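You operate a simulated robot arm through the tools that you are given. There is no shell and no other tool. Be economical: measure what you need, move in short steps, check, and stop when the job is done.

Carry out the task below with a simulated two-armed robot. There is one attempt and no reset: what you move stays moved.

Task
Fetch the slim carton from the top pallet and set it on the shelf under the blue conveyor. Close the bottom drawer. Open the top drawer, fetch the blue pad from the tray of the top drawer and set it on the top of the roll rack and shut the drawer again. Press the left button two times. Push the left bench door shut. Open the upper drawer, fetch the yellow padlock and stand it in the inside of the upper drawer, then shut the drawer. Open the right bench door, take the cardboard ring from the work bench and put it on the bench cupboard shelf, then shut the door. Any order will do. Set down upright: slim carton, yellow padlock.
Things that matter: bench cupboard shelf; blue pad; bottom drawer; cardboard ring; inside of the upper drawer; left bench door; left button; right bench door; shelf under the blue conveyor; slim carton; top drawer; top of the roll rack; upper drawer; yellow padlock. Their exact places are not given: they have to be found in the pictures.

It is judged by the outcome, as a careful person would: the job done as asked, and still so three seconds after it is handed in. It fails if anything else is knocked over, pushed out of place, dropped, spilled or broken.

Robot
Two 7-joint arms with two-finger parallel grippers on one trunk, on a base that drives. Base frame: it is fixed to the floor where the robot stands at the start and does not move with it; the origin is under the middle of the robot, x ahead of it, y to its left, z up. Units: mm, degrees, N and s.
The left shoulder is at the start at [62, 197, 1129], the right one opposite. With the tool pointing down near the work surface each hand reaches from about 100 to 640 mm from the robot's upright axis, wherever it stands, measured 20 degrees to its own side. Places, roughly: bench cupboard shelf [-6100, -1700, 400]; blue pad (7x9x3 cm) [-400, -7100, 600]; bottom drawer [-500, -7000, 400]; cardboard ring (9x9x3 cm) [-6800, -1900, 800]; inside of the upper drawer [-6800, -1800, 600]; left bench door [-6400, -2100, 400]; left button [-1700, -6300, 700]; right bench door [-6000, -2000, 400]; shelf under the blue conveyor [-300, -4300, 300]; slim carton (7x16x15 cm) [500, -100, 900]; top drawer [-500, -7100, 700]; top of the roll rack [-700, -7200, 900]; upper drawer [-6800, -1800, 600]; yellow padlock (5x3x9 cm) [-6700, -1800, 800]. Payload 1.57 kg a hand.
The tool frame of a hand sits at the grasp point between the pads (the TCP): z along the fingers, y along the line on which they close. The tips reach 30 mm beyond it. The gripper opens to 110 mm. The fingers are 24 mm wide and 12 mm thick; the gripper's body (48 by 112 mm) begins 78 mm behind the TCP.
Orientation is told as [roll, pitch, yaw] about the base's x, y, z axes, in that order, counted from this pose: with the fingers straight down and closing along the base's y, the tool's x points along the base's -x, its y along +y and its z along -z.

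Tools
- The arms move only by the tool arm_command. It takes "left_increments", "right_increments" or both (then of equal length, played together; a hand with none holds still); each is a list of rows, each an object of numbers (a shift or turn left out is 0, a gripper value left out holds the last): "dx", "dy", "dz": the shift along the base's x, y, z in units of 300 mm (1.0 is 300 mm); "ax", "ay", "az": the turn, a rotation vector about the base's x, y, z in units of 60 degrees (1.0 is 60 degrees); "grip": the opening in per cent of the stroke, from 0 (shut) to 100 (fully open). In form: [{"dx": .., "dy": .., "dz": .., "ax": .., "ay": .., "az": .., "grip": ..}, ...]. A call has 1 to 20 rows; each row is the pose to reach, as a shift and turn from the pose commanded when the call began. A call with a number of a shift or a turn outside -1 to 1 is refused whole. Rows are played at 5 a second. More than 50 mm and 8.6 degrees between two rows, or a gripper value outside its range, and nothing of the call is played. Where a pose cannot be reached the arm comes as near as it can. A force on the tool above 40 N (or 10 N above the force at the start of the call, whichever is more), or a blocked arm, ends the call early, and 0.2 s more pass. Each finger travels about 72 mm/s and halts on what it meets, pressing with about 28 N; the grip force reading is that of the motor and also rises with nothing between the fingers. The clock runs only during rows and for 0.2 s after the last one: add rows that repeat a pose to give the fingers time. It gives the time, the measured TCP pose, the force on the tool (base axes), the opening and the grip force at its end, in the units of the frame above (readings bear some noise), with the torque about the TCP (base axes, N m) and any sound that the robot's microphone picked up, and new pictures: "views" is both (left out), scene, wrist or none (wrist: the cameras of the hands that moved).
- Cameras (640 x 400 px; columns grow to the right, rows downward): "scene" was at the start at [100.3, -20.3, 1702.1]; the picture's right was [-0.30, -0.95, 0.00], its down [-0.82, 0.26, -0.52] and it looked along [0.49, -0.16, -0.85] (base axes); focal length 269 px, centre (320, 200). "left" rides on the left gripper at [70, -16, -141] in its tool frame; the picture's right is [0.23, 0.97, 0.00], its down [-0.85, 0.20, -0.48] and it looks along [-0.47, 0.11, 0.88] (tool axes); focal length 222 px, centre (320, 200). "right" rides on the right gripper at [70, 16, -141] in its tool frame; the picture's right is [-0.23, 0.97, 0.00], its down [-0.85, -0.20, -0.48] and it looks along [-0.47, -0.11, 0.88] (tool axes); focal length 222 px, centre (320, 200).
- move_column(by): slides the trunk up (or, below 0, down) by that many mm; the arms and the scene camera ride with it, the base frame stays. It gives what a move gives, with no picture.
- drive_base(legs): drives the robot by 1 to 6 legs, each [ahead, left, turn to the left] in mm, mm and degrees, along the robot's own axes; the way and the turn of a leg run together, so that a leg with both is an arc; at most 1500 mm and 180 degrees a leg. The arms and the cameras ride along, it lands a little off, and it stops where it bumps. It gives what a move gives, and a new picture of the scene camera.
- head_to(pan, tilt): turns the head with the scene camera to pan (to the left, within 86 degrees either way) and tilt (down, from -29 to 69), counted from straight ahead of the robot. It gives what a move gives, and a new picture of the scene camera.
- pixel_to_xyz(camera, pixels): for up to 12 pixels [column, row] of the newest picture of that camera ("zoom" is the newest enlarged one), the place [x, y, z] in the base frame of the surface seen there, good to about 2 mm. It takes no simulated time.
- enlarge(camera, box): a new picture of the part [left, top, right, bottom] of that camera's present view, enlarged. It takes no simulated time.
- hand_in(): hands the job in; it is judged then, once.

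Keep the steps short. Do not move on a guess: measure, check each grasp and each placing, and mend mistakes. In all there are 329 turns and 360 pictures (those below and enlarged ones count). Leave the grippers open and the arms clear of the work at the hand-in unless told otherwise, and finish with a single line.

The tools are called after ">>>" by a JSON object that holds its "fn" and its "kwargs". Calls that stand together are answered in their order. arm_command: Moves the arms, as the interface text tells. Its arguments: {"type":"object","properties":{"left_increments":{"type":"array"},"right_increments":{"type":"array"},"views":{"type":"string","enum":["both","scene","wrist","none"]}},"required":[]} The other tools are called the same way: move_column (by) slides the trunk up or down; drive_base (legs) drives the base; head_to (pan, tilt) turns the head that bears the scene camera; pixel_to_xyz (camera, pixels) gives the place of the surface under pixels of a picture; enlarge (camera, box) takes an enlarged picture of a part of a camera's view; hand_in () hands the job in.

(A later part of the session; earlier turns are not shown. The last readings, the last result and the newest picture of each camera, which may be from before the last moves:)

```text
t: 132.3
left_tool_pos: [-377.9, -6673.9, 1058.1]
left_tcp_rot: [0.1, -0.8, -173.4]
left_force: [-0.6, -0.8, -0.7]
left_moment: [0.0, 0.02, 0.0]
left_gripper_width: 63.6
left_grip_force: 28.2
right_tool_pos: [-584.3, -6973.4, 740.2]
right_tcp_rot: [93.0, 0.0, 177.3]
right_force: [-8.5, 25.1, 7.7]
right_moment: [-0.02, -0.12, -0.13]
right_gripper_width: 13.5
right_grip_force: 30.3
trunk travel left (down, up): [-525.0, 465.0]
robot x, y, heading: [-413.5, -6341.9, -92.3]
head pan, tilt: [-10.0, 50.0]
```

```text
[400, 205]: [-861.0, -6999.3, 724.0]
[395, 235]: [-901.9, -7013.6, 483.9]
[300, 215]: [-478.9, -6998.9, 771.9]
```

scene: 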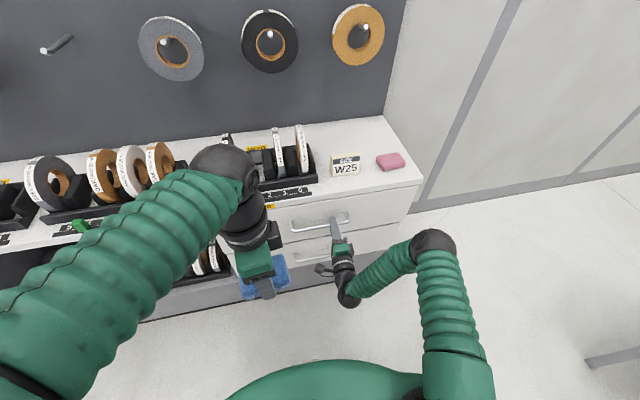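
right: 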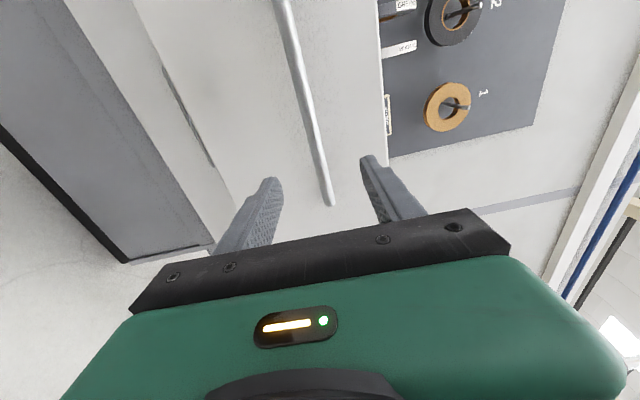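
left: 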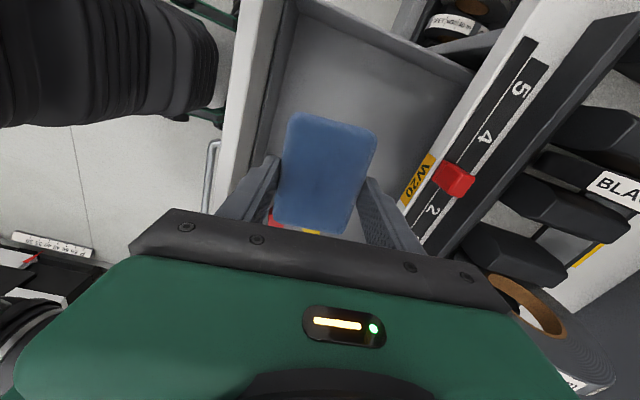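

Reaction of 25 N suggests the stop. I'll release, withdraw, and check the face.

>>> {"fn": "arm_command", "kwargs": {"right_increments": [{"grip": 60}, {"grip": 60}, {"grip": 60}, {"dy": 0.1, "grip": 60}, {"dy": 0.24}, {"dy": 0.24}], "views": "scene"}}

>>> {"fn": "pixel_to_xyz", "kwargs": {"camera": "scene", "pixels": [[400, 205], [395, 235], [300, 215], [290, 220], [300, 250]]}}

```text
t: 133.7
left_tool_pos: [-377.3, -6678.0, 1055.9]
left_tcp_rot: [-0.1, -0.8, -173.4]
left_force: [-0.5, -0.9, -0.6]
left_moment: [0.01, 0.0, 0.01]
left_gripper_width: 63.7
left_grip_force: 28.1
right_tool_pos: [-585.0, -6901.8, 737.5]
right_tcp_rot: [92.8, 0.0, 177.2]
right_force: [0.4, 0.6, -0.5]
right_moment: [-0.02, 0.02, -0.05]
right_gripper_width: 66.0
right_grip_force: 0.0
trunk travel left (down, up): [-525.0, 465.0]
robot x, y, heading: [-416.0, -6341.8, -92.4]
head pan, tilt: [-10.0, 50.0]
```

scene: 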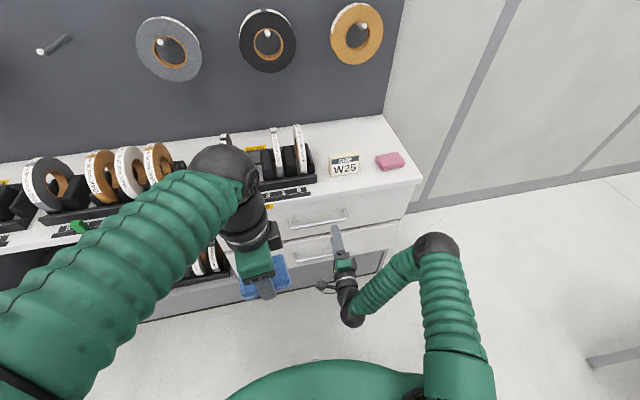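

```text
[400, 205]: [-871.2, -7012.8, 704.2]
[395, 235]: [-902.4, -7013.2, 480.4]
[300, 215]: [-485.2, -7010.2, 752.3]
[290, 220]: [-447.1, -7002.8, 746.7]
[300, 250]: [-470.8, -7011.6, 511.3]
```

Both drawers are shut. I'll back off 150 and look right to check for obstacles before strafing.

>>> {"fn": "drive_base", "kwargs": {"legs": [[-150, 0, 2.3]]}}

>>> {"fn": "head_to", "kwargs": {"pan": -60, "tilt": 35}}

```text
t: 135.1
left_tool_pos: [-360.5, -6525.7, 1055.1]
left_tcp_rot: [-0.1, -0.8, -171.2]
left_force: [-0.6, 0.0, -0.1]
left_moment: [-0.03, 0.04, 0.05]
left_gripper_width: 63.9
left_grip_force: 28.6
right_tool_pos: [-558.8, -6756.8, 737.5]
right_tcp_rot: [92.7, 0.0, 179.7]
right_force: [-0.1, 0.3, -0.4]
right_moment: [-0.02, -0.01, -0.01]
right_gripper_width: 65.8
right_grip_force: 0.1
trunk travel left (down, up): [-525.0, 465.0]
robot x, y, heading: [-411.0, -6185.6, -89.9]
head pan, tilt: [-10.0, 50.0]
```

scene: 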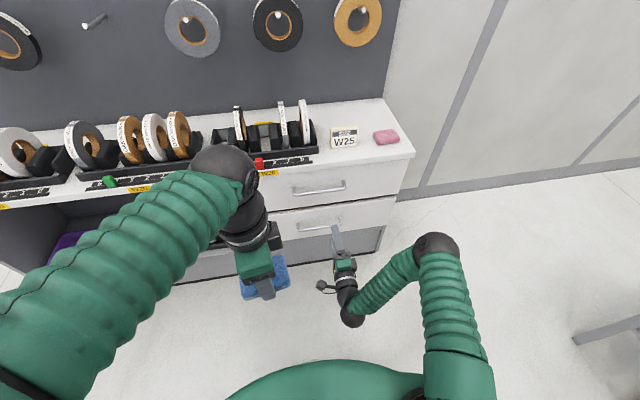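

```text
t: 136.3
left_tool_pos: [-360.0, -6523.0, 1058.4]
left_tcp_rot: [0.1, -0.8, -171.2]
left_force: [0.9, -0.6, -0.8]
left_moment: [-0.01, 0.02, 0.02]
left_gripper_width: 63.8
left_grip_force: 27.3
right_tool_pos: [-559.2, -6757.1, 737.8]
right_tcp_rot: [92.9, 0.0, 179.6]
right_force: [0.1, -0.5, 0.2]
right_moment: [0.02, 0.01, 0.01]
right_gripper_width: 66.0
right_grip_force: 0.1
trunk travel left (down, up): [-525.0, 465.0]
robot x, y, heading: [-409.5, -6187.1, -90.2]
head pan, tilt: [-60.0, 35.0]
```

scene: 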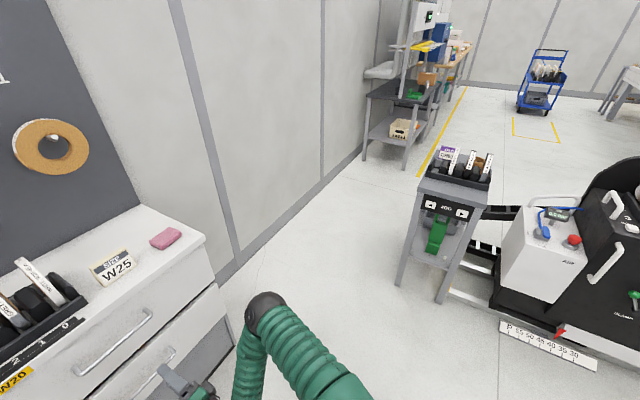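

A small stand with two buttons is at (445,208). I'll measure it and the clearances.

>>> {"fn": "pixel_to_xyz", "kwargs": {"camera": "scene", "pixels": [[428, 204], [462, 213], [415, 190], [485, 200], [400, 285], [440, 300], [520, 320], [595, 370], [500, 290]]}}

>>> {"fn": "enlarge", "kwargs": {"camera": "scene", "box": [390, 130, 610, 310]}}

```text
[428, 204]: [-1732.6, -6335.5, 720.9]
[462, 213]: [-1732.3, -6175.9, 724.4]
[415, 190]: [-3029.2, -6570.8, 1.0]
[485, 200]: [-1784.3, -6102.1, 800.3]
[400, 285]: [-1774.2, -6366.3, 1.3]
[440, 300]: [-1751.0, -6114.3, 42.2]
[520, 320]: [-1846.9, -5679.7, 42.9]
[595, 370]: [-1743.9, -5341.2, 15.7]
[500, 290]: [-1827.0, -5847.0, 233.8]
```

```text
2.22 times, centred on (500, 220) of scene
```

zoom: 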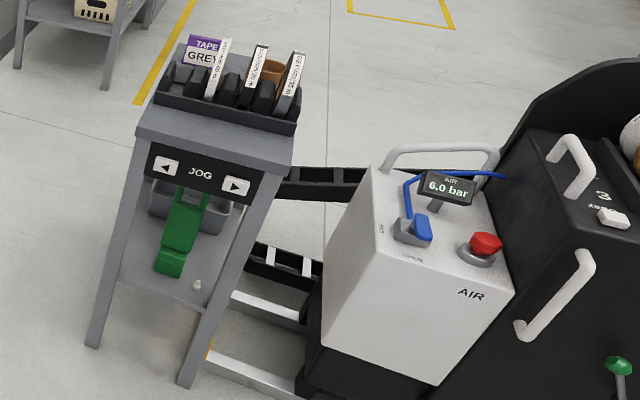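

The left jog button is at (-1733,-6336,721). Next I'll place the pad: strafe right 430 and drive ahead 380.

>>> {"fn": "head_to", "kwargs": {"pan": 0, "tilt": 50}}

>>> {"fn": "drive_base", "kwargs": {"legs": [[0, -430, 0], [380, 0, 0]]}}

```text
t: 137.6
left_tool_pos: [-360.9, -6524.0, 1057.2]
left_tcp_rot: [0.1, -0.9, -171.2]
left_force: [-0.5, 0.8, 0.1]
left_moment: [-0.02, 0.0, -0.02]
left_gripper_width: 64.0
left_grip_force: 27.9
right_tool_pos: [-559.6, -6757.6, 738.0]
right_tcp_rot: [92.9, -0.1, 179.5]
right_force: [-0.4, -0.6, -0.2]
right_moment: [0.0, -0.01, -0.01]
right_gripper_width: 66.1
right_grip_force: 0.0
trunk travel left (down, up): [-525.0, 465.0]
robot x, y, heading: [-411.1, -6187.2, -90.3]
head pan, tilt: [0.0, 50.0]
```

scene: 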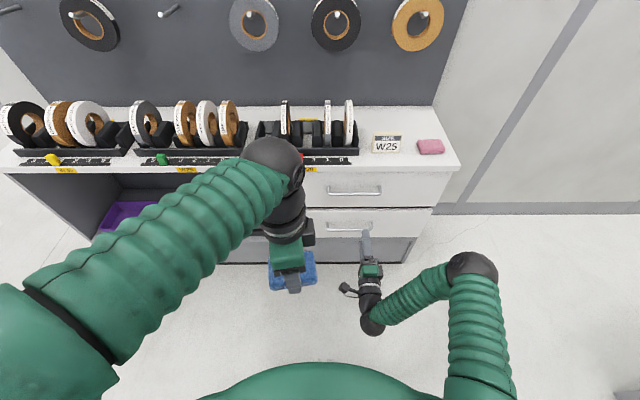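

```text
t: 142.2
left_tool_pos: [-792.5, -6897.2, 1056.9]
left_tcp_rot: [0.0, -0.8, -170.8]
left_force: [0.1, -0.6, -0.1]
left_moment: [0.01, 0.01, 0.0]
left_gripper_width: 63.6
left_grip_force: 28.3
right_tool_pos: [-988.9, -7132.1, 737.4]
right_tcp_rot: [92.8, 0.0, 180.0]
right_force: [-0.5, 0.2, 0.7]
right_moment: [0.02, -0.03, 0.0]
right_gripper_width: 66.2
right_grip_force: 0.0
trunk travel left (down, up): [-525.0, 465.0]
robot x, y, heading: [-843.2, -6559.9, -89.6]
head pan, tilt: [0.0, 50.0]
```

scene: 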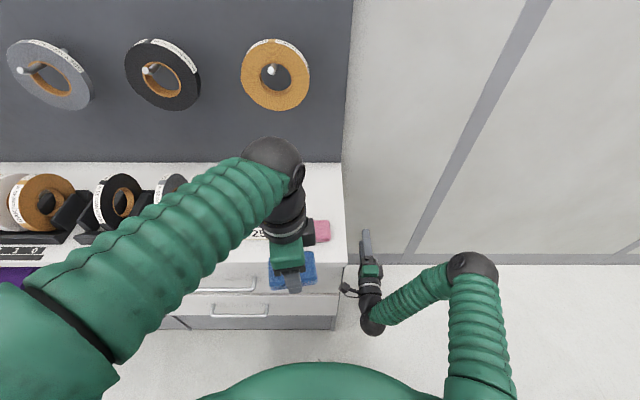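

Extending the left hand over the free spot at (-742,-7168), height 1000.

>>> {"fn": "arm_command", "kwargs": {"left_increments": [{"dx": 0.03, "dy": -0.13, "dz": -0.02}, {"dx": 0.06, "dy": -0.26, "dz": -0.05}, {"dx": 0.09, "dy": -0.4, "dz": -0.08}, {"dx": 0.12, "dy": -0.53, "dz": -0.11}, {"dx": 0.15, "dy": -0.66, "dz": -0.14}, {"dx": 0.168, "dy": -0.8, "dz": -0.17}, {"dx": 0.168, "dy": -0.903, "dz": -0.19}, {"dx": 0.168, "dy": -0.903, "dz": -0.19}]}}

```text
t: 144.0
left_tool_pos: [-741.6, -7167.8, 999.7]
left_tcp_rot: [0.1, -0.8, -170.8]
left_force: [-0.2, 0.0, -0.3]
left_moment: [-0.04, -0.02, 0.0]
left_gripper_width: 63.8
left_grip_force: 28.0
right_tool_pos: [-988.7, -7129.2, 739.1]
right_tcp_rot: [93.0, -0.1, 180.0]
right_force: [-0.7, 0.9, -0.3]
right_moment: [0.01, 0.0, -0.02]
right_gripper_width: 65.8
right_grip_force: 0.1
trunk travel left (down, up): [-525.0, 465.0]
robot x, y, heading: [-842.8, -6567.0, -89.8]
head pan, tilt: [0.0, 50.0]
```

scene: 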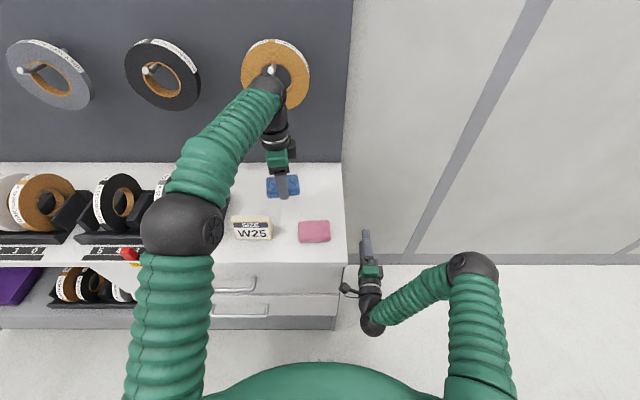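
left: 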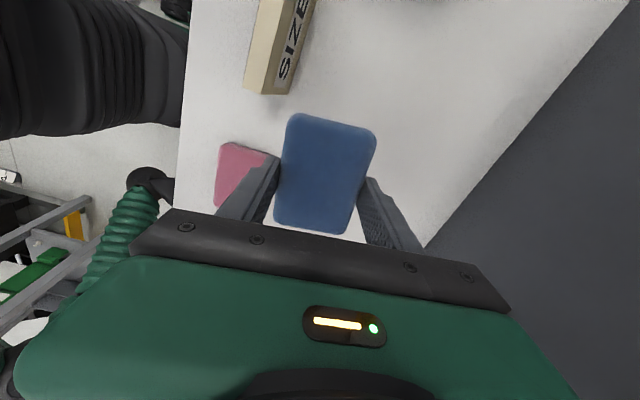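

I'll lower to about 3 mm above the counter, nudging 8 mm further back.

>>> {"fn": "arm_command", "kwargs": {"left_increments": [{"dz": -0.1, "dy": -0.027}, {"dz": -0.2, "dy": -0.027}, {"dz": -0.28, "dy": -0.027}, {"dz": -0.33, "dy": -0.027}, {"dz": -0.335, "dy": -0.027}, {"dz": -0.342, "dy": -0.027}, {"dz": -0.348, "dy": -0.027}], "views": "wrist"}}

```text
t: 145.6
left_tool_pos: [-741.5, -7175.3, 895.3]
left_tcp_rot: [0.0, -0.7, -170.8]
left_force: [0.6, -0.1, -0.2]
left_moment: [-0.01, 0.04, 0.02]
left_gripper_width: 63.9
left_grip_force: 28.1
right_tool_pos: [-988.6, -7129.9, 737.9]
right_tcp_rot: [92.9, 0.0, 179.9]
right_force: [-0.1, 0.4, -0.3]
right_moment: [0.04, 0.0, -0.03]
right_gripper_width: 66.0
right_grip_force: 0.0
trunk travel left (down, up): [-525.0, 465.0]
robot x, y, heading: [-845.4, -6562.8, -89.8]
head pan, tilt: [0.0, 50.0]
```

left: 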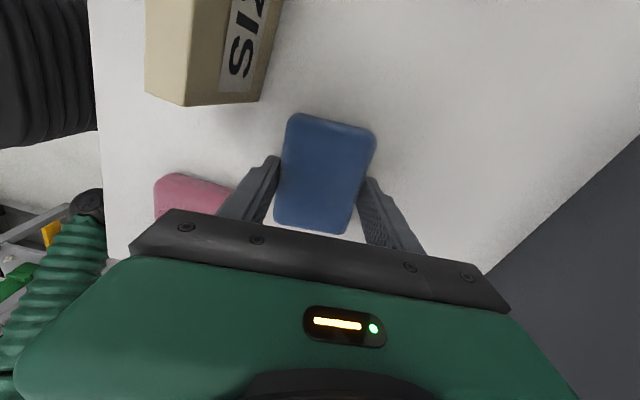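

>>> {"fn": "arm_command", "kwargs": {"left_increments": [{"dz": -0.004}, {"dz": -0.007}, {"dz": -0.01}, {"dz": -0.01}], "views": "none"}}

```text
t: 146.6
left_tool_pos: [-740.3, -7175.5, 894.7]
left_tcp_rot: [0.2, -0.9, -170.9]
left_force: [1.9, -3.4, 14.9]
left_moment: [0.17, -0.01, -0.07]
left_gripper_width: 63.7
left_grip_force: 27.8
right_tool_pos: [-989.0, -7130.2, 739.8]
right_tcp_rot: [93.0, -0.1, 179.9]
right_force: [-0.6, -0.1, 0.8]
right_moment: [0.04, 0.05, 0.03]
right_gripper_width: 66.1
right_grip_force: 0.0
trunk travel left (down, up): [-525.0, 465.0]
robot x, y, heading: [-843.7, -6565.4, -89.8]
head pan, tilt: [0.0, 50.0]
```

Contact. I'll open to 80 mm and lift.

>>> {"fn": "arm_command", "kwargs": {"left_increments": [{"dz": 0.005}, {"dz": 0.005, "grip": 78}, {"dz": 0.005, "grip": 78}, {"dz": 0.005, "grip": 78}, {"dz": 0.1}, {"dz": 0.25}, {"dz": 0.4}, {"dz": 0.4}]}}

```text
t: 148.4
left_tool_pos: [-740.9, -7176.6, 1013.9]
left_tcp_rot: [0.0, -0.9, -170.9]
left_force: [0.4, 0.0, 0.7]
left_moment: [0.02, -0.01, 0.0]
left_gripper_width: 85.8
left_grip_force: 0.1
right_tool_pos: [-988.3, -7131.7, 738.8]
right_tcp_rot: [92.9, 0.0, 180.0]
right_force: [0.7, -0.5, -0.1]
right_moment: [0.03, 0.05, 0.02]
right_gripper_width: 66.1
right_grip_force: 0.2
trunk travel left (down, up): [-525.0, 465.0]
robot x, y, heading: [-837.4, -6564.8, -89.9]
head pan, tilt: [0.0, 50.0]
```

scene: 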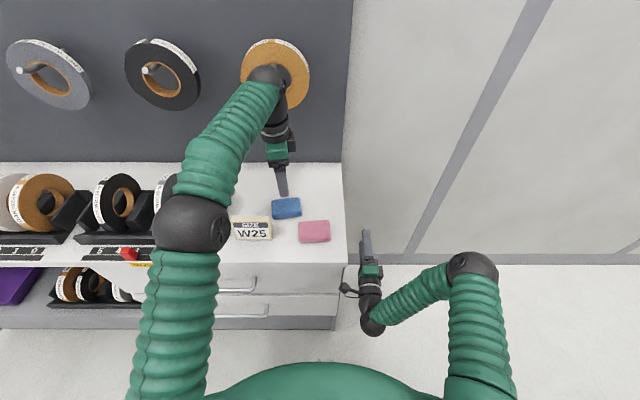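
left: 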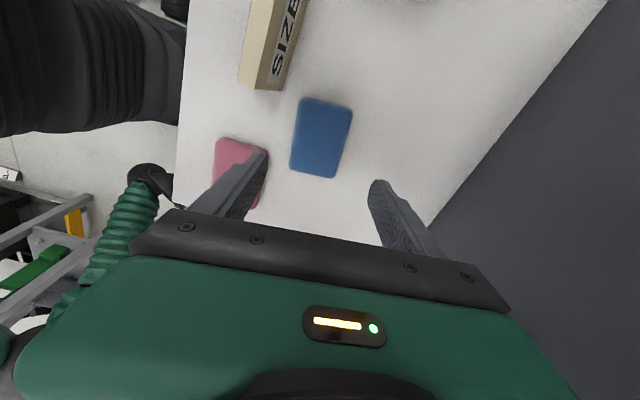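

The pad rests on the counter between and behind the sign and eraser. I'll retract the left hand and turn it back.

>>> {"fn": "arm_command", "kwargs": {"left_increments": [{"dy": 0.14, "dz": 0.04}, {"dy": 0.28, "dz": 0.08}, {"dy": 0.42, "dz": 0.1}, {"dy": 0.56, "dz": 0.1, "az": 0.13}, {"dy": 0.7, "dz": 0.1, "az": 0.26}, {"dy": 0.84, "dz": 0.1, "az": 0.39}, {"dy": 0.9, "dz": 0.1, "az": 0.52}, {"dy": 0.9, "dz": 0.1, "az": 0.65}, {"dy": 0.9, "dz": 0.1, "az": 0.65}], "views": "none"}}

>>> {"fn": "arm_command", "kwargs": {"left_increments": [{"az": 0.14, "dx": 0.1}, {"az": 0.28, "dx": 0.2}, {"az": 0.42, "dx": 0.3}, {"az": 0.56, "dx": 0.4}, {"az": 0.69, "dx": 0.5}, {"az": 0.69, "dx": 0.5}], "right_increments": [{"grip": 0}, {"grip": 0}, {"grip": 0}, {"grip": 0}, {"grip": 0}, {"grip": 0}], "views": "scene"}}

>>> {"fn": "pixel_to_xyz", "kwargs": {"camera": "scene", "pixels": [[286, 208], [314, 232], [252, 222]]}}

>>> {"fn": "drive_base", "kwargs": {"legs": [[-300, 0, 0], [0, 0, -90]]}}

```text
t: 150.4
left_tool_pos: [-740.5, -6903.4, 1043.1]
left_tcp_rot: [0.1, -0.8, -131.7]
left_force: [0.3, -0.3, 0.2]
left_moment: [0.0, 0.0, 0.0]
left_gripper_width: 85.6
left_grip_force: 0.1
right_tool_pos: [-989.1, -7129.9, 739.4]
right_tcp_rot: [92.9, 0.0, 180.1]
right_force: [-0.2, 0.1, -0.9]
right_moment: [0.01, -0.02, -0.02]
right_gripper_width: 65.8
right_grip_force: 0.1
trunk travel left (down, up): [-525.0, 465.0]
robot x, y, heading: [-842.7, -6563.6, -89.5]
head pan, tilt: [0.0, 50.0]
```

```text
t: 151.8
left_tool_pos: [-590.4, -6905.1, 1042.4]
left_tcp_rot: [0.1, -0.8, -90.3]
left_force: [0.1, -0.1, 1.0]
left_moment: [-0.02, 0.0, -0.01]
left_gripper_width: 86.0
left_grip_force: 0.0
right_tool_pos: [-988.3, -7130.1, 738.4]
right_tcp_rot: [93.0, 0.0, 180.0]
right_force: [-1.3, -1.0, 0.4]
right_moment: [0.01, -0.05, -0.02]
right_gripper_width: 0.0
right_grip_force: 21.3
trunk travel left (down, up): [-525.0, 465.0]
robot x, y, heading: [-844.0, -6562.4, -90.0]
head pan, tilt: [0.0, 50.0]
```

scene: 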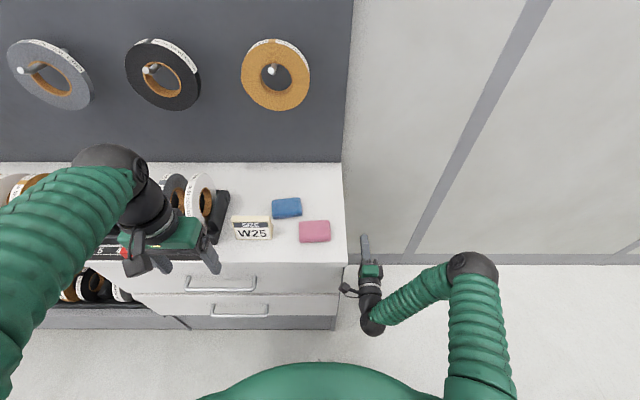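

```text
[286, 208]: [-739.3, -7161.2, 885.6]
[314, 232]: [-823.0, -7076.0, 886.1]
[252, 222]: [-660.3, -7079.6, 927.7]
```

```text
t: 157.7
left_tool_pos: [-1196.7, -6501.3, 1042.6]
left_tcp_rot: [0.1, -0.8, 177.9]
left_force: [-0.3, 0.6, -0.4]
left_moment: [0.0, 0.01, 0.06]
left_gripper_width: 85.9
left_grip_force: 0.1
right_tool_pos: [-1410.2, -6098.6, 738.8]
right_tcp_rot: [92.8, 0.1, 88.3]
right_force: [0.5, 0.7, 0.2]
right_moment: [-0.02, -0.01, 0.01]
right_gripper_width: 0.0
right_grip_force: 21.5
trunk travel left (down, up): [-525.0, 465.0]
robot x, y, heading: [-844.8, -6260.3, 178.6]
head pan, tilt: [0.0, 50.0]
```

scene: 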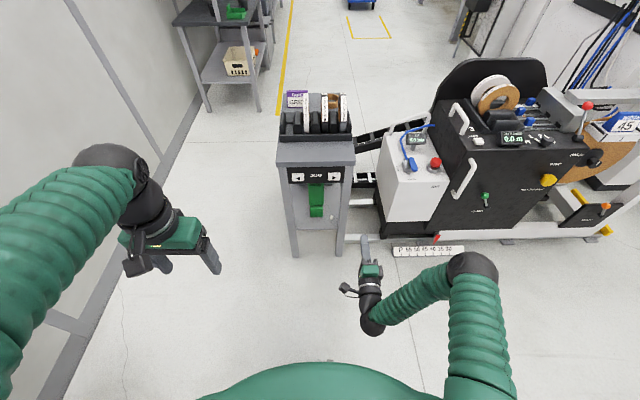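

I'll enlarge and measure the left button.

>>> {"fn": "enlarge", "kwargs": {"camera": "scene", "box": [260, 140, 380, 220]}}

>>> {"fn": "pixel_to_xyz", "kwargs": {"camera": "scene", "pixels": [[297, 177], [334, 176], [315, 182], [295, 180], [299, 175]]}}

>>> {"fn": "drive_base", "kwargs": {"legs": [[0, 230, 1.4]]}}

```text
5.00 times, centred on (320, 180) of scene
```

zoom: 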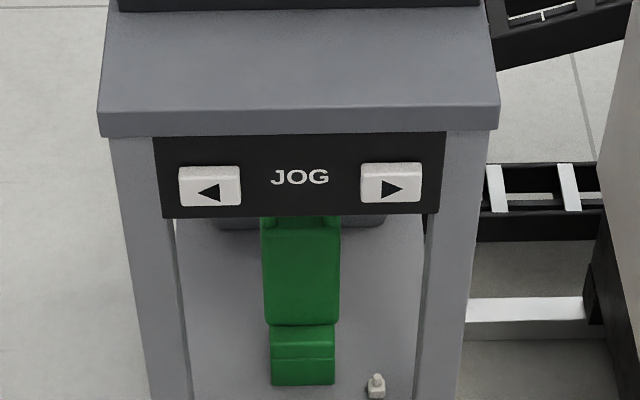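

```text
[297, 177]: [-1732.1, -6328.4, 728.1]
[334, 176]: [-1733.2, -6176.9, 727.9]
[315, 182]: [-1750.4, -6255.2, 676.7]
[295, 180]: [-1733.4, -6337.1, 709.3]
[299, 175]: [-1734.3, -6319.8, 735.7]
```

```text
t: 159.5
left_tool_pos: [-1191.7, -6732.7, 1045.3]
left_tcp_rot: [0.6, -0.9, 179.6]
left_force: [0.5, 1.3, 0.2]
left_moment: [-0.02, -0.03, 0.04]
left_gripper_width: 85.8
left_grip_force: 0.2
right_tool_pos: [-1416.6, -6337.4, 738.7]
right_tcp_rot: [92.9, 0.5, 89.8]
right_force: [-0.5, 0.1, -0.2]
right_moment: [-0.02, 0.04, 0.03]
right_gripper_width: 0.2
right_grip_force: 21.1
trunk travel left (down, up): [-525.0, 465.0]
robot x, y, heading: [-848.4, -6489.9, -180.1]
head pan, tilt: [0.0, 50.0]
```

scene: 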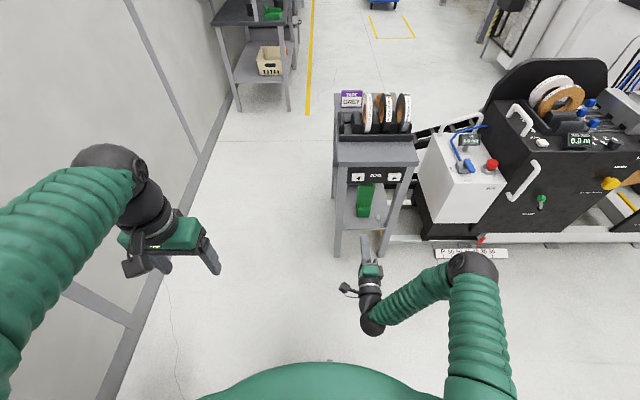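

The button is at about (-1733,-6329,725). I'll drive ahead 230 and align the tips to it.

>>> {"fn": "drive_base", "kwargs": {"legs": [[230, 0, 0]]}}

```text
t: 161.2
left_tool_pos: [-1423.4, -6743.2, 1042.9]
left_tcp_rot: [0.0, -0.8, 179.5]
left_force: [-0.1, 0.8, 0.4]
left_moment: [0.04, -0.01, 0.03]
left_gripper_width: 85.4
left_grip_force: 0.0
right_tool_pos: [-1648.7, -6345.0, 738.9]
right_tcp_rot: [93.1, -0.2, 90.0]
right_force: [-0.2, -0.1, -0.3]
right_moment: [-0.04, -0.02, -0.01]
right_gripper_width: 0.1
right_grip_force: 21.0
trunk travel left (down, up): [-525.0, 465.0]
robot x, y, heading: [-1082.8, -6487.3, -180.0]
head pan, tilt: [0.0, 50.0]
```

scene: 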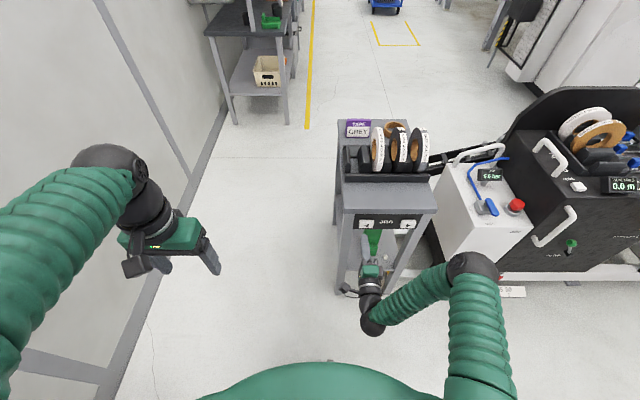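

>>> {"fn": "arm_command", "kwargs": {"right_increments": [{"dy": 0.03, "dz": -0.03}, {"dy": 0.05, "dz": -0.046}, {"dy": 0.05, "dz": -0.046}], "views": "wrist"}}

>>> {"fn": "enlarge", "kwargs": {"camera": "scene", "box": [330, 190, 450, 300]}}

```text
t: 162.0
left_tool_pos: [-1422.3, -6741.6, 1043.6]
left_tcp_rot: [0.0, -0.9, 179.5]
left_force: [0.1, 0.4, 0.3]
left_moment: [0.0, -0.02, 0.02]
left_gripper_width: 85.5
left_grip_force: 0.1
right_tool_pos: [-1649.1, -6329.6, 725.9]
right_tcp_rot: [93.1, 0.0, 89.9]
right_force: [0.1, -0.9, 0.4]
right_moment: [-0.03, 0.02, 0.0]
right_gripper_width: 0.0
right_grip_force: 21.6
trunk travel left (down, up): [-525.0, 465.0]
robot x, y, heading: [-1082.9, -6492.3, -179.8]
head pan, tilt: [0.0, 50.0]
```

right: 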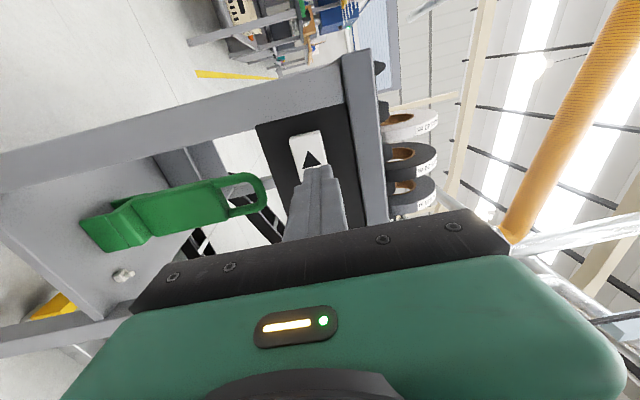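

```text
3.64 times, centred on (390, 245) of scene
```

zoom: 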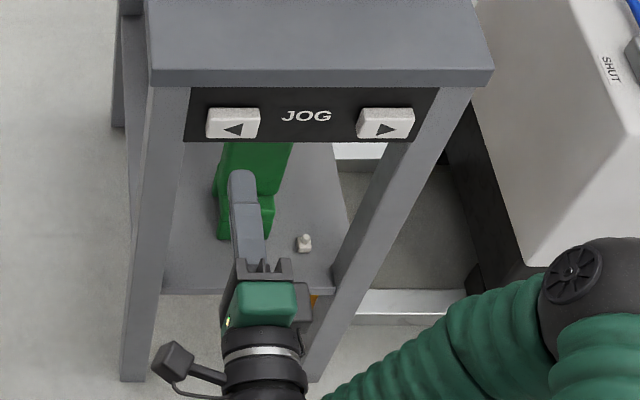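

>>> {"fn": "pixel_to_xyz", "kwargs": {"camera": "zoom", "pixels": [[234, 124], [210, 120], [256, 122], [234, 112], [234, 134], [215, 135]]}}

>>> {"fn": "pixel_to_xyz", "kwargs": {"camera": "right", "pixels": [[306, 148], [300, 140], [318, 145], [322, 170]]}}

```text
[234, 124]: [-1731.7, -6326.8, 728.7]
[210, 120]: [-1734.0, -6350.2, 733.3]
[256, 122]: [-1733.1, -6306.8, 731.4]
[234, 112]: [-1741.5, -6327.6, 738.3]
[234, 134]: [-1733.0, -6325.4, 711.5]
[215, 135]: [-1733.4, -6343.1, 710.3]
```

```text
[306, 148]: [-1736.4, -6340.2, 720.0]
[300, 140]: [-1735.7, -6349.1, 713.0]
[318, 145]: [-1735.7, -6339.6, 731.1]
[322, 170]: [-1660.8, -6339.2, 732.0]
```

The button spans y -6350..-6305, z 709..738, with its face at x=-1733, and the fingers are centred. I'll approach to a 5 mm gap, then press slowly.

>>> {"fn": "arm_command", "kwargs": {"right_increments": [{"dx": -0.08, "dz": -0.005}, {"dx": -0.15, "dz": -0.008}, {"dx": -0.165, "dz": -0.008}, {"dx": -0.165, "dz": -0.008}], "views": "wrist"}}

```text
t: 163.0
left_tool_pos: [-1421.8, -6741.6, 1043.4]
left_tcp_rot: [0.1, -0.9, 179.5]
left_force: [-0.8, 0.3, 1.4]
left_moment: [0.01, -0.02, -0.01]
left_gripper_width: 86.0
left_grip_force: 0.1
right_tool_pos: [-1699.8, -6328.2, 722.9]
right_tcp_rot: [93.0, 0.1, 90.0]
right_force: [0.9, -0.1, 0.0]
right_moment: [-0.02, 0.0, 0.01]
right_gripper_width: 0.4
right_grip_force: 21.1
trunk travel left (down, up): [-525.0, 465.0]
robot x, y, heading: [-1081.7, -6493.0, -180.0]
head pan, tilt: [0.0, 50.0]
```

right: 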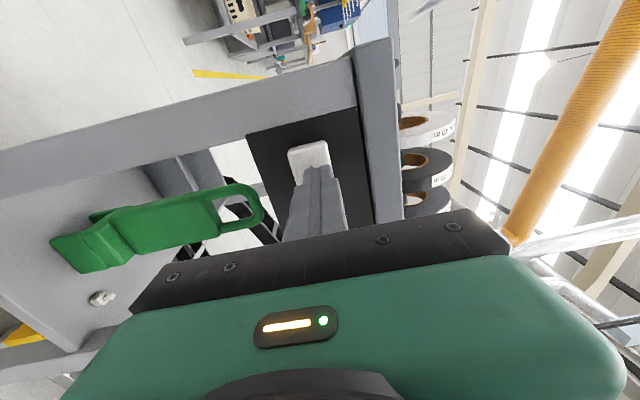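

Pressing once, in 2–3 mm steps.

>>> {"fn": "arm_command", "kwargs": {"right_increments": [{"dx": -0.01}, {"dx": -0.018}, {"dx": -0.025}, {"dx": -0.03}], "views": "none"}}

```text
t: 164.0
left_tool_pos: [-1422.3, -6740.7, 1042.8]
left_tcp_rot: [0.2, -0.9, 179.5]
left_force: [-0.5, 0.0, 0.1]
left_moment: [0.01, 0.0, -0.01]
left_gripper_width: 85.8
left_grip_force: 0.1
right_tool_pos: [-1707.7, -6329.4, 723.6]
right_tcp_rot: [93.1, 0.1, 89.8]
right_force: [2.0, -0.3, -0.1]
right_moment: [-0.03, -0.02, -0.02]
right_gripper_width: 0.1
right_grip_force: 21.7
trunk travel left (down, up): [-525.0, 465.0]
robot x, y, heading: [-1081.8, -6491.4, -179.8]
head pan, tilt: [0.0, 50.0]
```

2 N now, so the button is yielding, but no click is reported. Pressing further.

>>> {"fn": "arm_command", "kwargs": {"right_increments": [{"dx": -0.005}, {"dx": -0.01}, {"dx": -0.01}], "views": "none"}}

```text
t: 164.8
left_tool_pos: [-1422.0, -6742.4, 1042.7]
left_tcp_rot: [0.1, -0.9, 179.4]
left_force: [0.3, -0.3, 0.0]
left_moment: [-0.01, -0.01, -0.03]
left_gripper_width: 85.7
left_grip_force: 0.1
right_tool_pos: [-1709.8, -6329.1, 723.3]
right_tcp_rot: [93.0, 0.1, 89.9]
right_force: [3.2, 0.2, 0.2]
right_moment: [0.0, 0.01, 0.01]
right_gripper_width: 0.0
right_grip_force: 21.5
trunk travel left (down, up): [-525.0, 465.0]
robot x, y, heading: [-1081.7, -6491.0, -179.4]
head pan, tilt: [0.0, 50.0]
heard: click
```

Click heard: first press. I'll retract 20 mm to release.

>>> {"fn": "arm_command", "kwargs": {"right_increments": [{"dx": 0.03}, {"dx": 0.07}, {"dx": 0.07}, {"dx": 0.07}], "views": "none"}}

>>> {"fn": "arm_command", "kwargs": {"right_increments": [{"dx": -0.03}, {"dx": -0.05}, {"dx": -0.06}, {"dx": -0.065}, {"dx": -0.07}, {"dx": -0.073}, {"dx": -0.073}], "views": "none"}}

```text
t: 165.8
left_tool_pos: [-1421.6, -6741.9, 1043.5]
left_tcp_rot: [0.1, -0.9, 179.5]
left_force: [-0.1, 0.0, -0.7]
left_moment: [-0.01, 0.0, 0.01]
left_gripper_width: 85.9
left_grip_force: 0.1
right_tool_pos: [-1688.6, -6329.6, 723.1]
right_tcp_rot: [92.9, 0.0, 89.9]
right_force: [-0.5, -0.6, -0.4]
right_moment: [-0.02, -0.01, -0.02]
right_gripper_width: 0.0
right_grip_force: 21.4
trunk travel left (down, up): [-525.0, 465.0]
robot x, y, heading: [-1080.1, -6492.1, -179.6]
head pan, tilt: [0.0, 50.0]
```

```text
t: 167.4
left_tool_pos: [-1422.5, -6741.7, 1044.0]
left_tcp_rot: [-0.1, -0.9, 179.5]
left_force: [-0.2, 0.0, 0.2]
left_moment: [-0.02, 0.01, -0.01]
left_gripper_width: 85.9
left_grip_force: 0.1
right_tool_pos: [-1709.8, -6329.3, 723.1]
right_tcp_rot: [93.0, -0.1, 89.9]
right_force: [3.9, -0.7, -1.7]
right_moment: [-0.02, -0.06, 0.09]
right_gripper_width: 0.0
right_grip_force: 21.2
trunk travel left (down, up): [-525.0, 465.0]
robot x, y, heading: [-1084.3, -6490.3, -179.9]
head pan, tilt: [0.0, 50.0]
heard: click
```

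Second click: the button has been pressed twice. I'll back off and look around for the route to the far bench.

>>> {"fn": "drive_base", "kwargs": {"legs": [[-350, 0, 0]]}}

>>> {"fn": "head_to", "kwargs": {"pan": -15, "tilt": 10}}

```text
t: 169.7
left_tool_pos: [-1072.1, -6740.5, 1044.8]
left_tcp_rot: [0.1, -1.0, 179.7]
left_force: [0.6, -0.3, -0.4]
left_moment: [-0.01, 0.03, 0.0]
left_gripper_width: 85.7
left_grip_force: 0.0
right_tool_pos: [-1362.9, -6329.7, 723.0]
right_tcp_rot: [93.0, 0.1, 90.2]
right_force: [-0.3, 0.6, -0.6]
right_moment: [-0.02, 0.02, 0.0]
right_gripper_width: 0.0
right_grip_force: 21.1
trunk travel left (down, up): [-525.0, 465.0]
robot x, y, heading: [-733.0, -6490.7, -179.4]
head pan, tilt: [0.0, 50.0]
```

scene: 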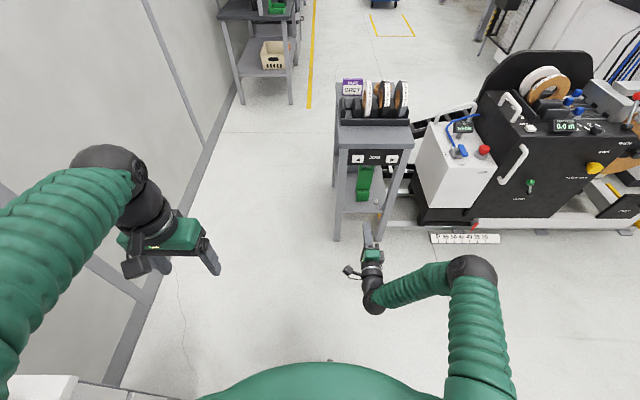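

```text
t: 170.8
left_tool_pos: [-1071.6, -6742.6, 1043.8]
left_tcp_rot: [0.1, -1.0, 179.7]
left_force: [-0.1, 0.3, -0.4]
left_moment: [-0.01, -0.01, -0.02]
left_gripper_width: 85.7
left_grip_force: 0.1
right_tool_pos: [-1361.9, -6330.7, 724.4]
right_tcp_rot: [93.1, -0.1, 90.1]
right_force: [0.2, 0.7, 0.4]
right_moment: [-0.01, 0.03, 0.02]
right_gripper_width: 0.0
right_grip_force: 21.9
trunk travel left (down, up): [-525.0, 465.0]
robot x, y, heading: [-731.5, -6490.3, -179.8]
head pan, tilt: [-15.0, 10.0]
```

scene: 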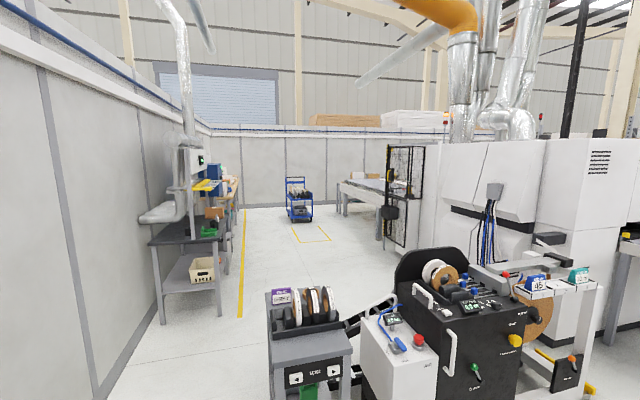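

>>> {"fn": "pixel_to_xyz", "kwargs": {"camera": "scene", "pixels": [[242, 300], [242, 220], [300, 215], [378, 240], [405, 248], [345, 205], [260, 195], [220, 315], [390, 290], [320, 180], [435, 230], [290, 235]]}}

>>> {"fn": "head_to", "kwargs": {"pan": -70, "tilt": 10}}

```text
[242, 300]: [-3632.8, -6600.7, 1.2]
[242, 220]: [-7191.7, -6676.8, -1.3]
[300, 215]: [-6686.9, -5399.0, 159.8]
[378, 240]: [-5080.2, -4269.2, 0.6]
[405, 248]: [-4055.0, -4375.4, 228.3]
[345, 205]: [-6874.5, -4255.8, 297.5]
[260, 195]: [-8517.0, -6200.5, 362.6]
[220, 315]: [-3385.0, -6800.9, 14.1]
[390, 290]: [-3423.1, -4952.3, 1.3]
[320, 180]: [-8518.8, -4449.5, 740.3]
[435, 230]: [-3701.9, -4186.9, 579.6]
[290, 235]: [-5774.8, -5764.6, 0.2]
```

```text
t: 172.0
left_tool_pos: [-1071.6, -6740.0, 1044.0]
left_tcp_rot: [0.1, -1.0, 179.7]
left_force: [-0.1, 0.5, 0.2]
left_moment: [-0.01, -0.01, 0.0]
left_gripper_width: 85.7
left_grip_force: 0.0
right_tool_pos: [-1361.4, -6329.3, 724.5]
right_tcp_rot: [93.1, -0.1, 90.1]
right_force: [0.4, 0.0, 0.2]
right_moment: [0.01, 0.03, 0.01]
right_gripper_width: 0.1
right_grip_force: 21.2
trunk travel left (down, up): [-525.0, 465.0]
robot x, y, heading: [-731.1, -6487.9, -179.3]
head pan, tilt: [-70.0, 10.0]
```

scene: 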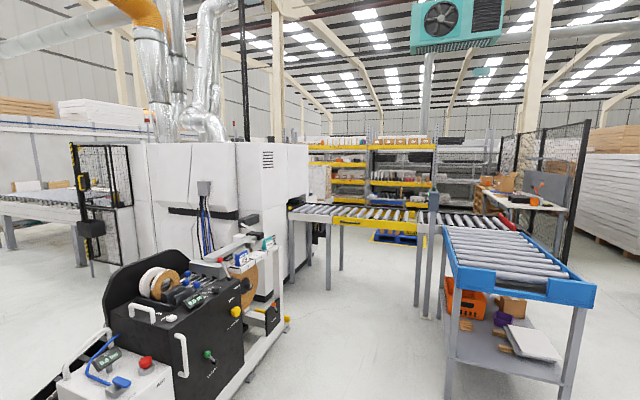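

>>> {"fn": "pixel_to_xyz", "kwargs": {"camera": "scene", "pixels": [[395, 237], [320, 195], [300, 165], [440, 190], [10, 240], [80, 265], [30, 185], [345, 160], [400, 170], [380, 210]]}}

>>> {"fn": "enlarge", "kwargs": {"camera": "scene", "box": [270, 120, 460, 260]}}

```text
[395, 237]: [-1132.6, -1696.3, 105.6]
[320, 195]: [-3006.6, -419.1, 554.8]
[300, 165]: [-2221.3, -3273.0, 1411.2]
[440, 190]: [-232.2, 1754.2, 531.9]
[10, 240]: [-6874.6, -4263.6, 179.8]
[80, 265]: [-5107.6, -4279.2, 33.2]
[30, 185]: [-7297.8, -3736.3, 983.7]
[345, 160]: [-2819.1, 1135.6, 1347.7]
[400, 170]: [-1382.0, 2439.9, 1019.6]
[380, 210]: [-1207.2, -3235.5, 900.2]
```

```text
2.86 times, centred on (365, 190) of scene
```

zoom: 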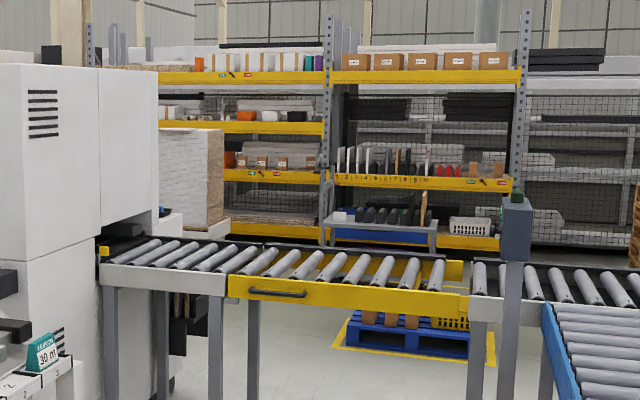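

The north aisle (y≈-2300) looks open. I'll tuck the right hand back and up, keeping its horizontal pose for the next drawer, then go around the blue conveyor's east side.

>>> {"fn": "arm_command", "kwargs": {"right_increments": [{"dx": 0.1, "dz": 0.1}, {"dx": 0.2, "dz": 0.2}, {"dx": 0.3, "dz": 0.3}, {"dx": 0.4, "dz": 0.4}, {"dx": 0.5, "dz": 0.5}, {"dx": 0.5, "dz": 0.5}], "views": "none"}}

>>> {"fn": "head_to", "kwargs": {"pan": 0, "tilt": 25}}

>>> {"fn": "drive_base", "kwargs": {"legs": [[0, -690, 0], [0, 0, -90], [0, -1450, 0], [1500, 0, 0]]}}

```text
t: 173.4
left_tool_pos: [-1072.1, -6741.6, 1043.1]
left_tcp_rot: [0.2, -0.9, 179.7]
left_force: [-0.4, -1.2, -0.6]
left_moment: [-0.01, -0.04, 0.0]
left_gripper_width: 85.9
left_grip_force: 0.1
right_tool_pos: [-1211.8, -6328.1, 873.9]
right_tcp_rot: [93.1, 0.1, 90.0]
right_force: [1.2, 0.6, 0.3]
right_moment: [0.0, 0.01, 0.0]
right_gripper_width: 0.2
right_grip_force: 21.3
trunk travel left (down, up): [-525.0, 465.0]
robot x, y, heading: [-731.7, -6489.8, -179.3]
head pan, tilt: [-70.0, 10.0]
```

```text
t: 174.8
left_tool_pos: [-1072.5, -6739.8, 1042.9]
left_tcp_rot: [0.0, -0.9, 179.7]
left_force: [0.0, -0.1, 0.9]
left_moment: [-0.02, 0.0, -0.01]
left_gripper_width: 85.7
left_grip_force: 0.0
right_tool_pos: [-1211.2, -6328.6, 873.9]
right_tcp_rot: [93.1, -0.1, 90.0]
right_force: [0.3, -0.3, 0.7]
right_moment: [0.0, 0.01, 0.02]
right_gripper_width: 0.0
right_grip_force: 21.2
trunk travel left (down, up): [-525.0, 465.0]
robot x, y, heading: [-733.6, -6491.3, -179.5]
head pan, tilt: [0.0, 25.0]
```

scene: 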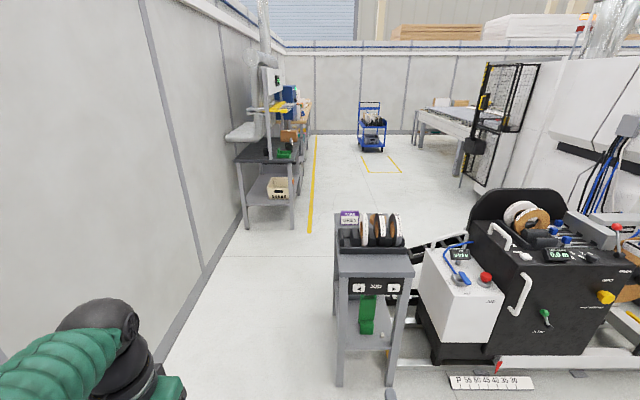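

```text
t: 196.2
left_tool_pos: [430.4, -3951.5, 1042.6]
left_tcp_rot: [0.0, -1.0, 90.1]
left_force: [0.1, 0.2, -0.9]
left_moment: [0.0, -0.01, 0.05]
left_gripper_width: 85.8
left_grip_force: 0.1
right_tool_pos: [841.5, -3808.7, 873.7]
right_tcp_rot: [93.2, 0.0, 0.3]
right_force: [0.5, 0.1, -0.6]
right_moment: [-0.02, 0.02, 0.01]
right_gripper_width: 0.0
right_grip_force: 21.1
trunk travel left (down, up): [-525.0, 465.0]
robot x, y, heading: [684.6, -4289.9, 90.7]
head pan, tilt: [0.0, 25.0]
```

scene: 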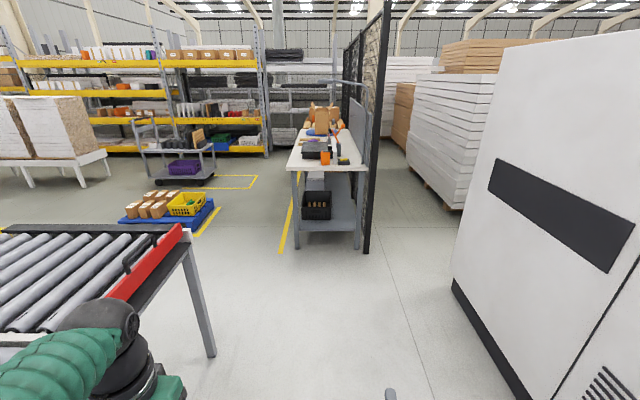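

I'll drive to y≈-2700, turn left to face west, strafe to the aisle centre, and go ahead.

>>> {"fn": "drive_base", "kwargs": {"legs": [[1500, 0, 0], [90, 0, 0], [0, 0, 90], [0, -320, 0], [1500, 0, 0]]}}

```text
t: 216.9
left_tool_pos: [-1176.7, -2693.7, 1044.0]
left_tcp_rot: [0.2, -1.0, -179.3]
left_force: [-0.7, -0.6, -0.4]
left_moment: [0.01, 0.0, -0.02]
left_gripper_width: 85.9
left_grip_force: 0.2
right_tool_pos: [-1323.8, -2283.9, 874.2]
right_tcp_rot: [93.1, 0.0, 91.1]
right_force: [-0.6, -0.3, 0.0]
right_moment: [0.02, 0.01, 0.0]
right_gripper_width: 0.1
right_grip_force: 21.3
trunk travel left (down, up): [-525.0, 465.0]
robot x, y, heading: [-840.1, -2437.5, -178.5]
head pan, tilt: [0.0, 25.0]
```

scene: 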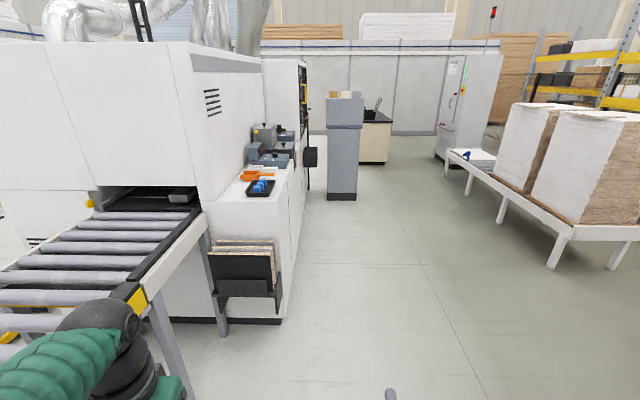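

>>> {"fn": "pixel_to_xyz", "kwargs": {"camera": "scene", "pixels": [[343, 195], [328, 170], [357, 190], [375, 155], [385, 160], [435, 155], [285, 320], [450, 160], [275, 220], [540, 265], [400, 150], [308, 175]]}}

>>> {"fn": "enlarge", "kwargs": {"camera": "scene", "box": [280, 60, 520, 210]}}

```text
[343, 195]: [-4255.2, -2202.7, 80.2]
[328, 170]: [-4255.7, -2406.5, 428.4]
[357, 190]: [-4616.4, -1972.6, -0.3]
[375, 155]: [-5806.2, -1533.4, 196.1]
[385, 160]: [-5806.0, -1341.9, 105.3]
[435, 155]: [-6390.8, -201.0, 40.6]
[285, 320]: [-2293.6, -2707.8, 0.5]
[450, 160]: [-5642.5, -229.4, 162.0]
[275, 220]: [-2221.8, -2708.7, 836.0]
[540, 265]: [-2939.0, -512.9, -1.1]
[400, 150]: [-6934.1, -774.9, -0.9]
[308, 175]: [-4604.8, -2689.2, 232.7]
```

```text
2.67 times, centred on (400, 135) of scene
```

zoom: 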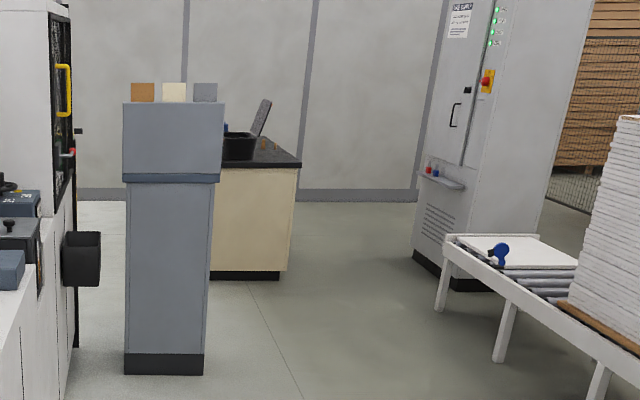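

The bench end is at x≈-5806 and a kiosk stands at x≈-4255. I'll route north of the kiosk, then look again.

>>> {"fn": "drive_base", "kwargs": {"legs": [[0, -240, -1.5], [1500, 0, 0], [0, -880, 0], [1500, 0, 0]]}}

```text
t: 236.9
left_tool_pos: [-4205.5, -1620.0, 1042.6]
left_tcp_rot: [-0.1, -1.0, 179.6]
left_force: [-0.5, 0.8, 0.8]
left_moment: [0.0, 0.01, 0.01]
left_gripper_width: 85.7
left_grip_force: 0.0
right_tool_pos: [-4344.4, -1208.5, 873.4]
right_tcp_rot: [93.3, -0.1, 89.9]
right_force: [0.2, -0.1, -0.6]
right_moment: [0.04, -0.02, 0.04]
right_gripper_width: 0.3
right_grip_force: 21.0
trunk travel left (down, up): [-525.0, 465.0]
robot x, y, heading: [-3867.0, -1371.7, -179.6]
head pan, tilt: [0.0, 25.0]
```

scene: 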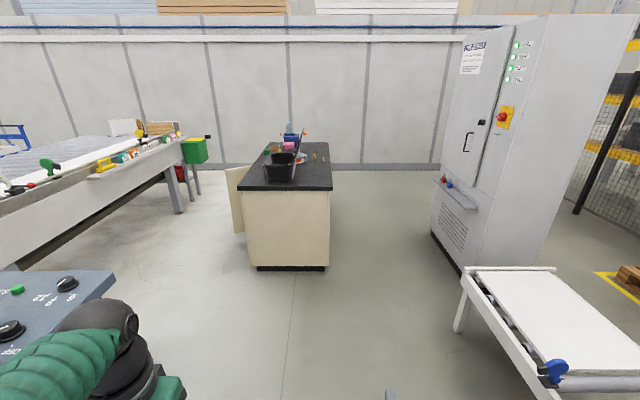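

The bench is ahead, with an open door on its south side at (235,200). Measuring clearances.

>>> {"fn": "pixel_to_xyz", "kwargs": {"camera": "scene", "pixels": [[235, 225], [228, 185], [250, 250], [326, 250], [326, 188], [242, 188], [180, 210], [175, 165], [195, 150], [50, 290], [100, 275], [308, 145]]}}

>>> {"fn": "enlarge", "kwargs": {"camera": "scene", "box": [160, 110, 360, 280]}}

```text
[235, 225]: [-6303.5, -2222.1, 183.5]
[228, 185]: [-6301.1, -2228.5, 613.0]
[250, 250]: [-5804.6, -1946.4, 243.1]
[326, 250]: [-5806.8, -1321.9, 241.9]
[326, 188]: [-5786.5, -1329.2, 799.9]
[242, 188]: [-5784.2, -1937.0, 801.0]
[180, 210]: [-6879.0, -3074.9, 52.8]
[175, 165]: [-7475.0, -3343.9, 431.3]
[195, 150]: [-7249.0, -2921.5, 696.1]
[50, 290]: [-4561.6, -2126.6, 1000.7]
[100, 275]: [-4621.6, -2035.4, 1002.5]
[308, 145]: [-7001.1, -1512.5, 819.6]
```

```text
2.35 times, centred on (260, 195) of scene
```

zoom: 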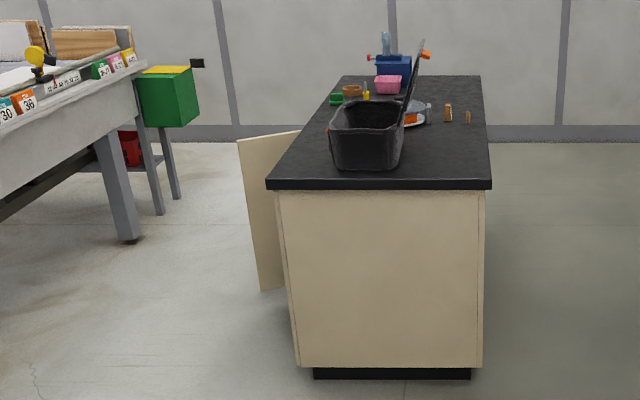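

The corridor south of the bench is y -1940..-3050. I'll go ahead to x≈-5150, strafe left to y≈-2500, and turn to view the bench front.

>>> {"fn": "drive_base", "kwargs": {"legs": [[1280, 0, 0], [0, 1150, 0], [0, 0, -45]]}}

```text
t: 250.8
left_tool_pos: [-5538.5, -2472.4, 1043.7]
left_tcp_rot: [0.1, -1.0, 134.5]
left_force: [-0.2, -0.1, 0.6]
left_moment: [-0.01, 0.0, 0.02]
left_gripper_width: 85.8
left_grip_force: 0.1
right_tool_pos: [-5345.0, -2082.8, 875.5]
right_tcp_rot: [93.3, 0.0, 45.0]
right_force: [-0.5, 0.8, -0.1]
right_moment: [-0.01, 0.0, 0.0]
right_gripper_width: 0.1
right_grip_force: 21.4
trunk travel left (down, up): [-525.0, 465.0]
robot x, y, heading: [-5119.6, -2534.2, 135.3]
head pan, tilt: [0.0, 25.0]
```

scene: 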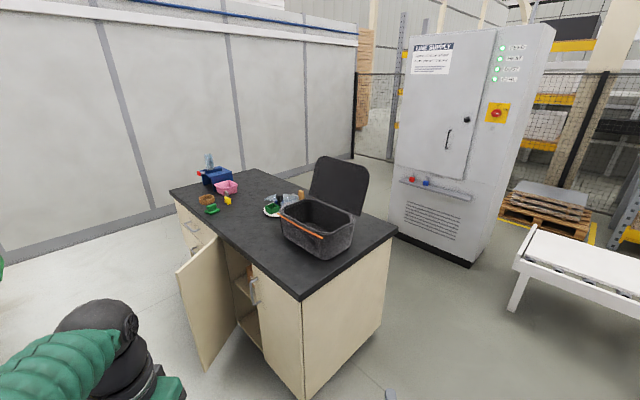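

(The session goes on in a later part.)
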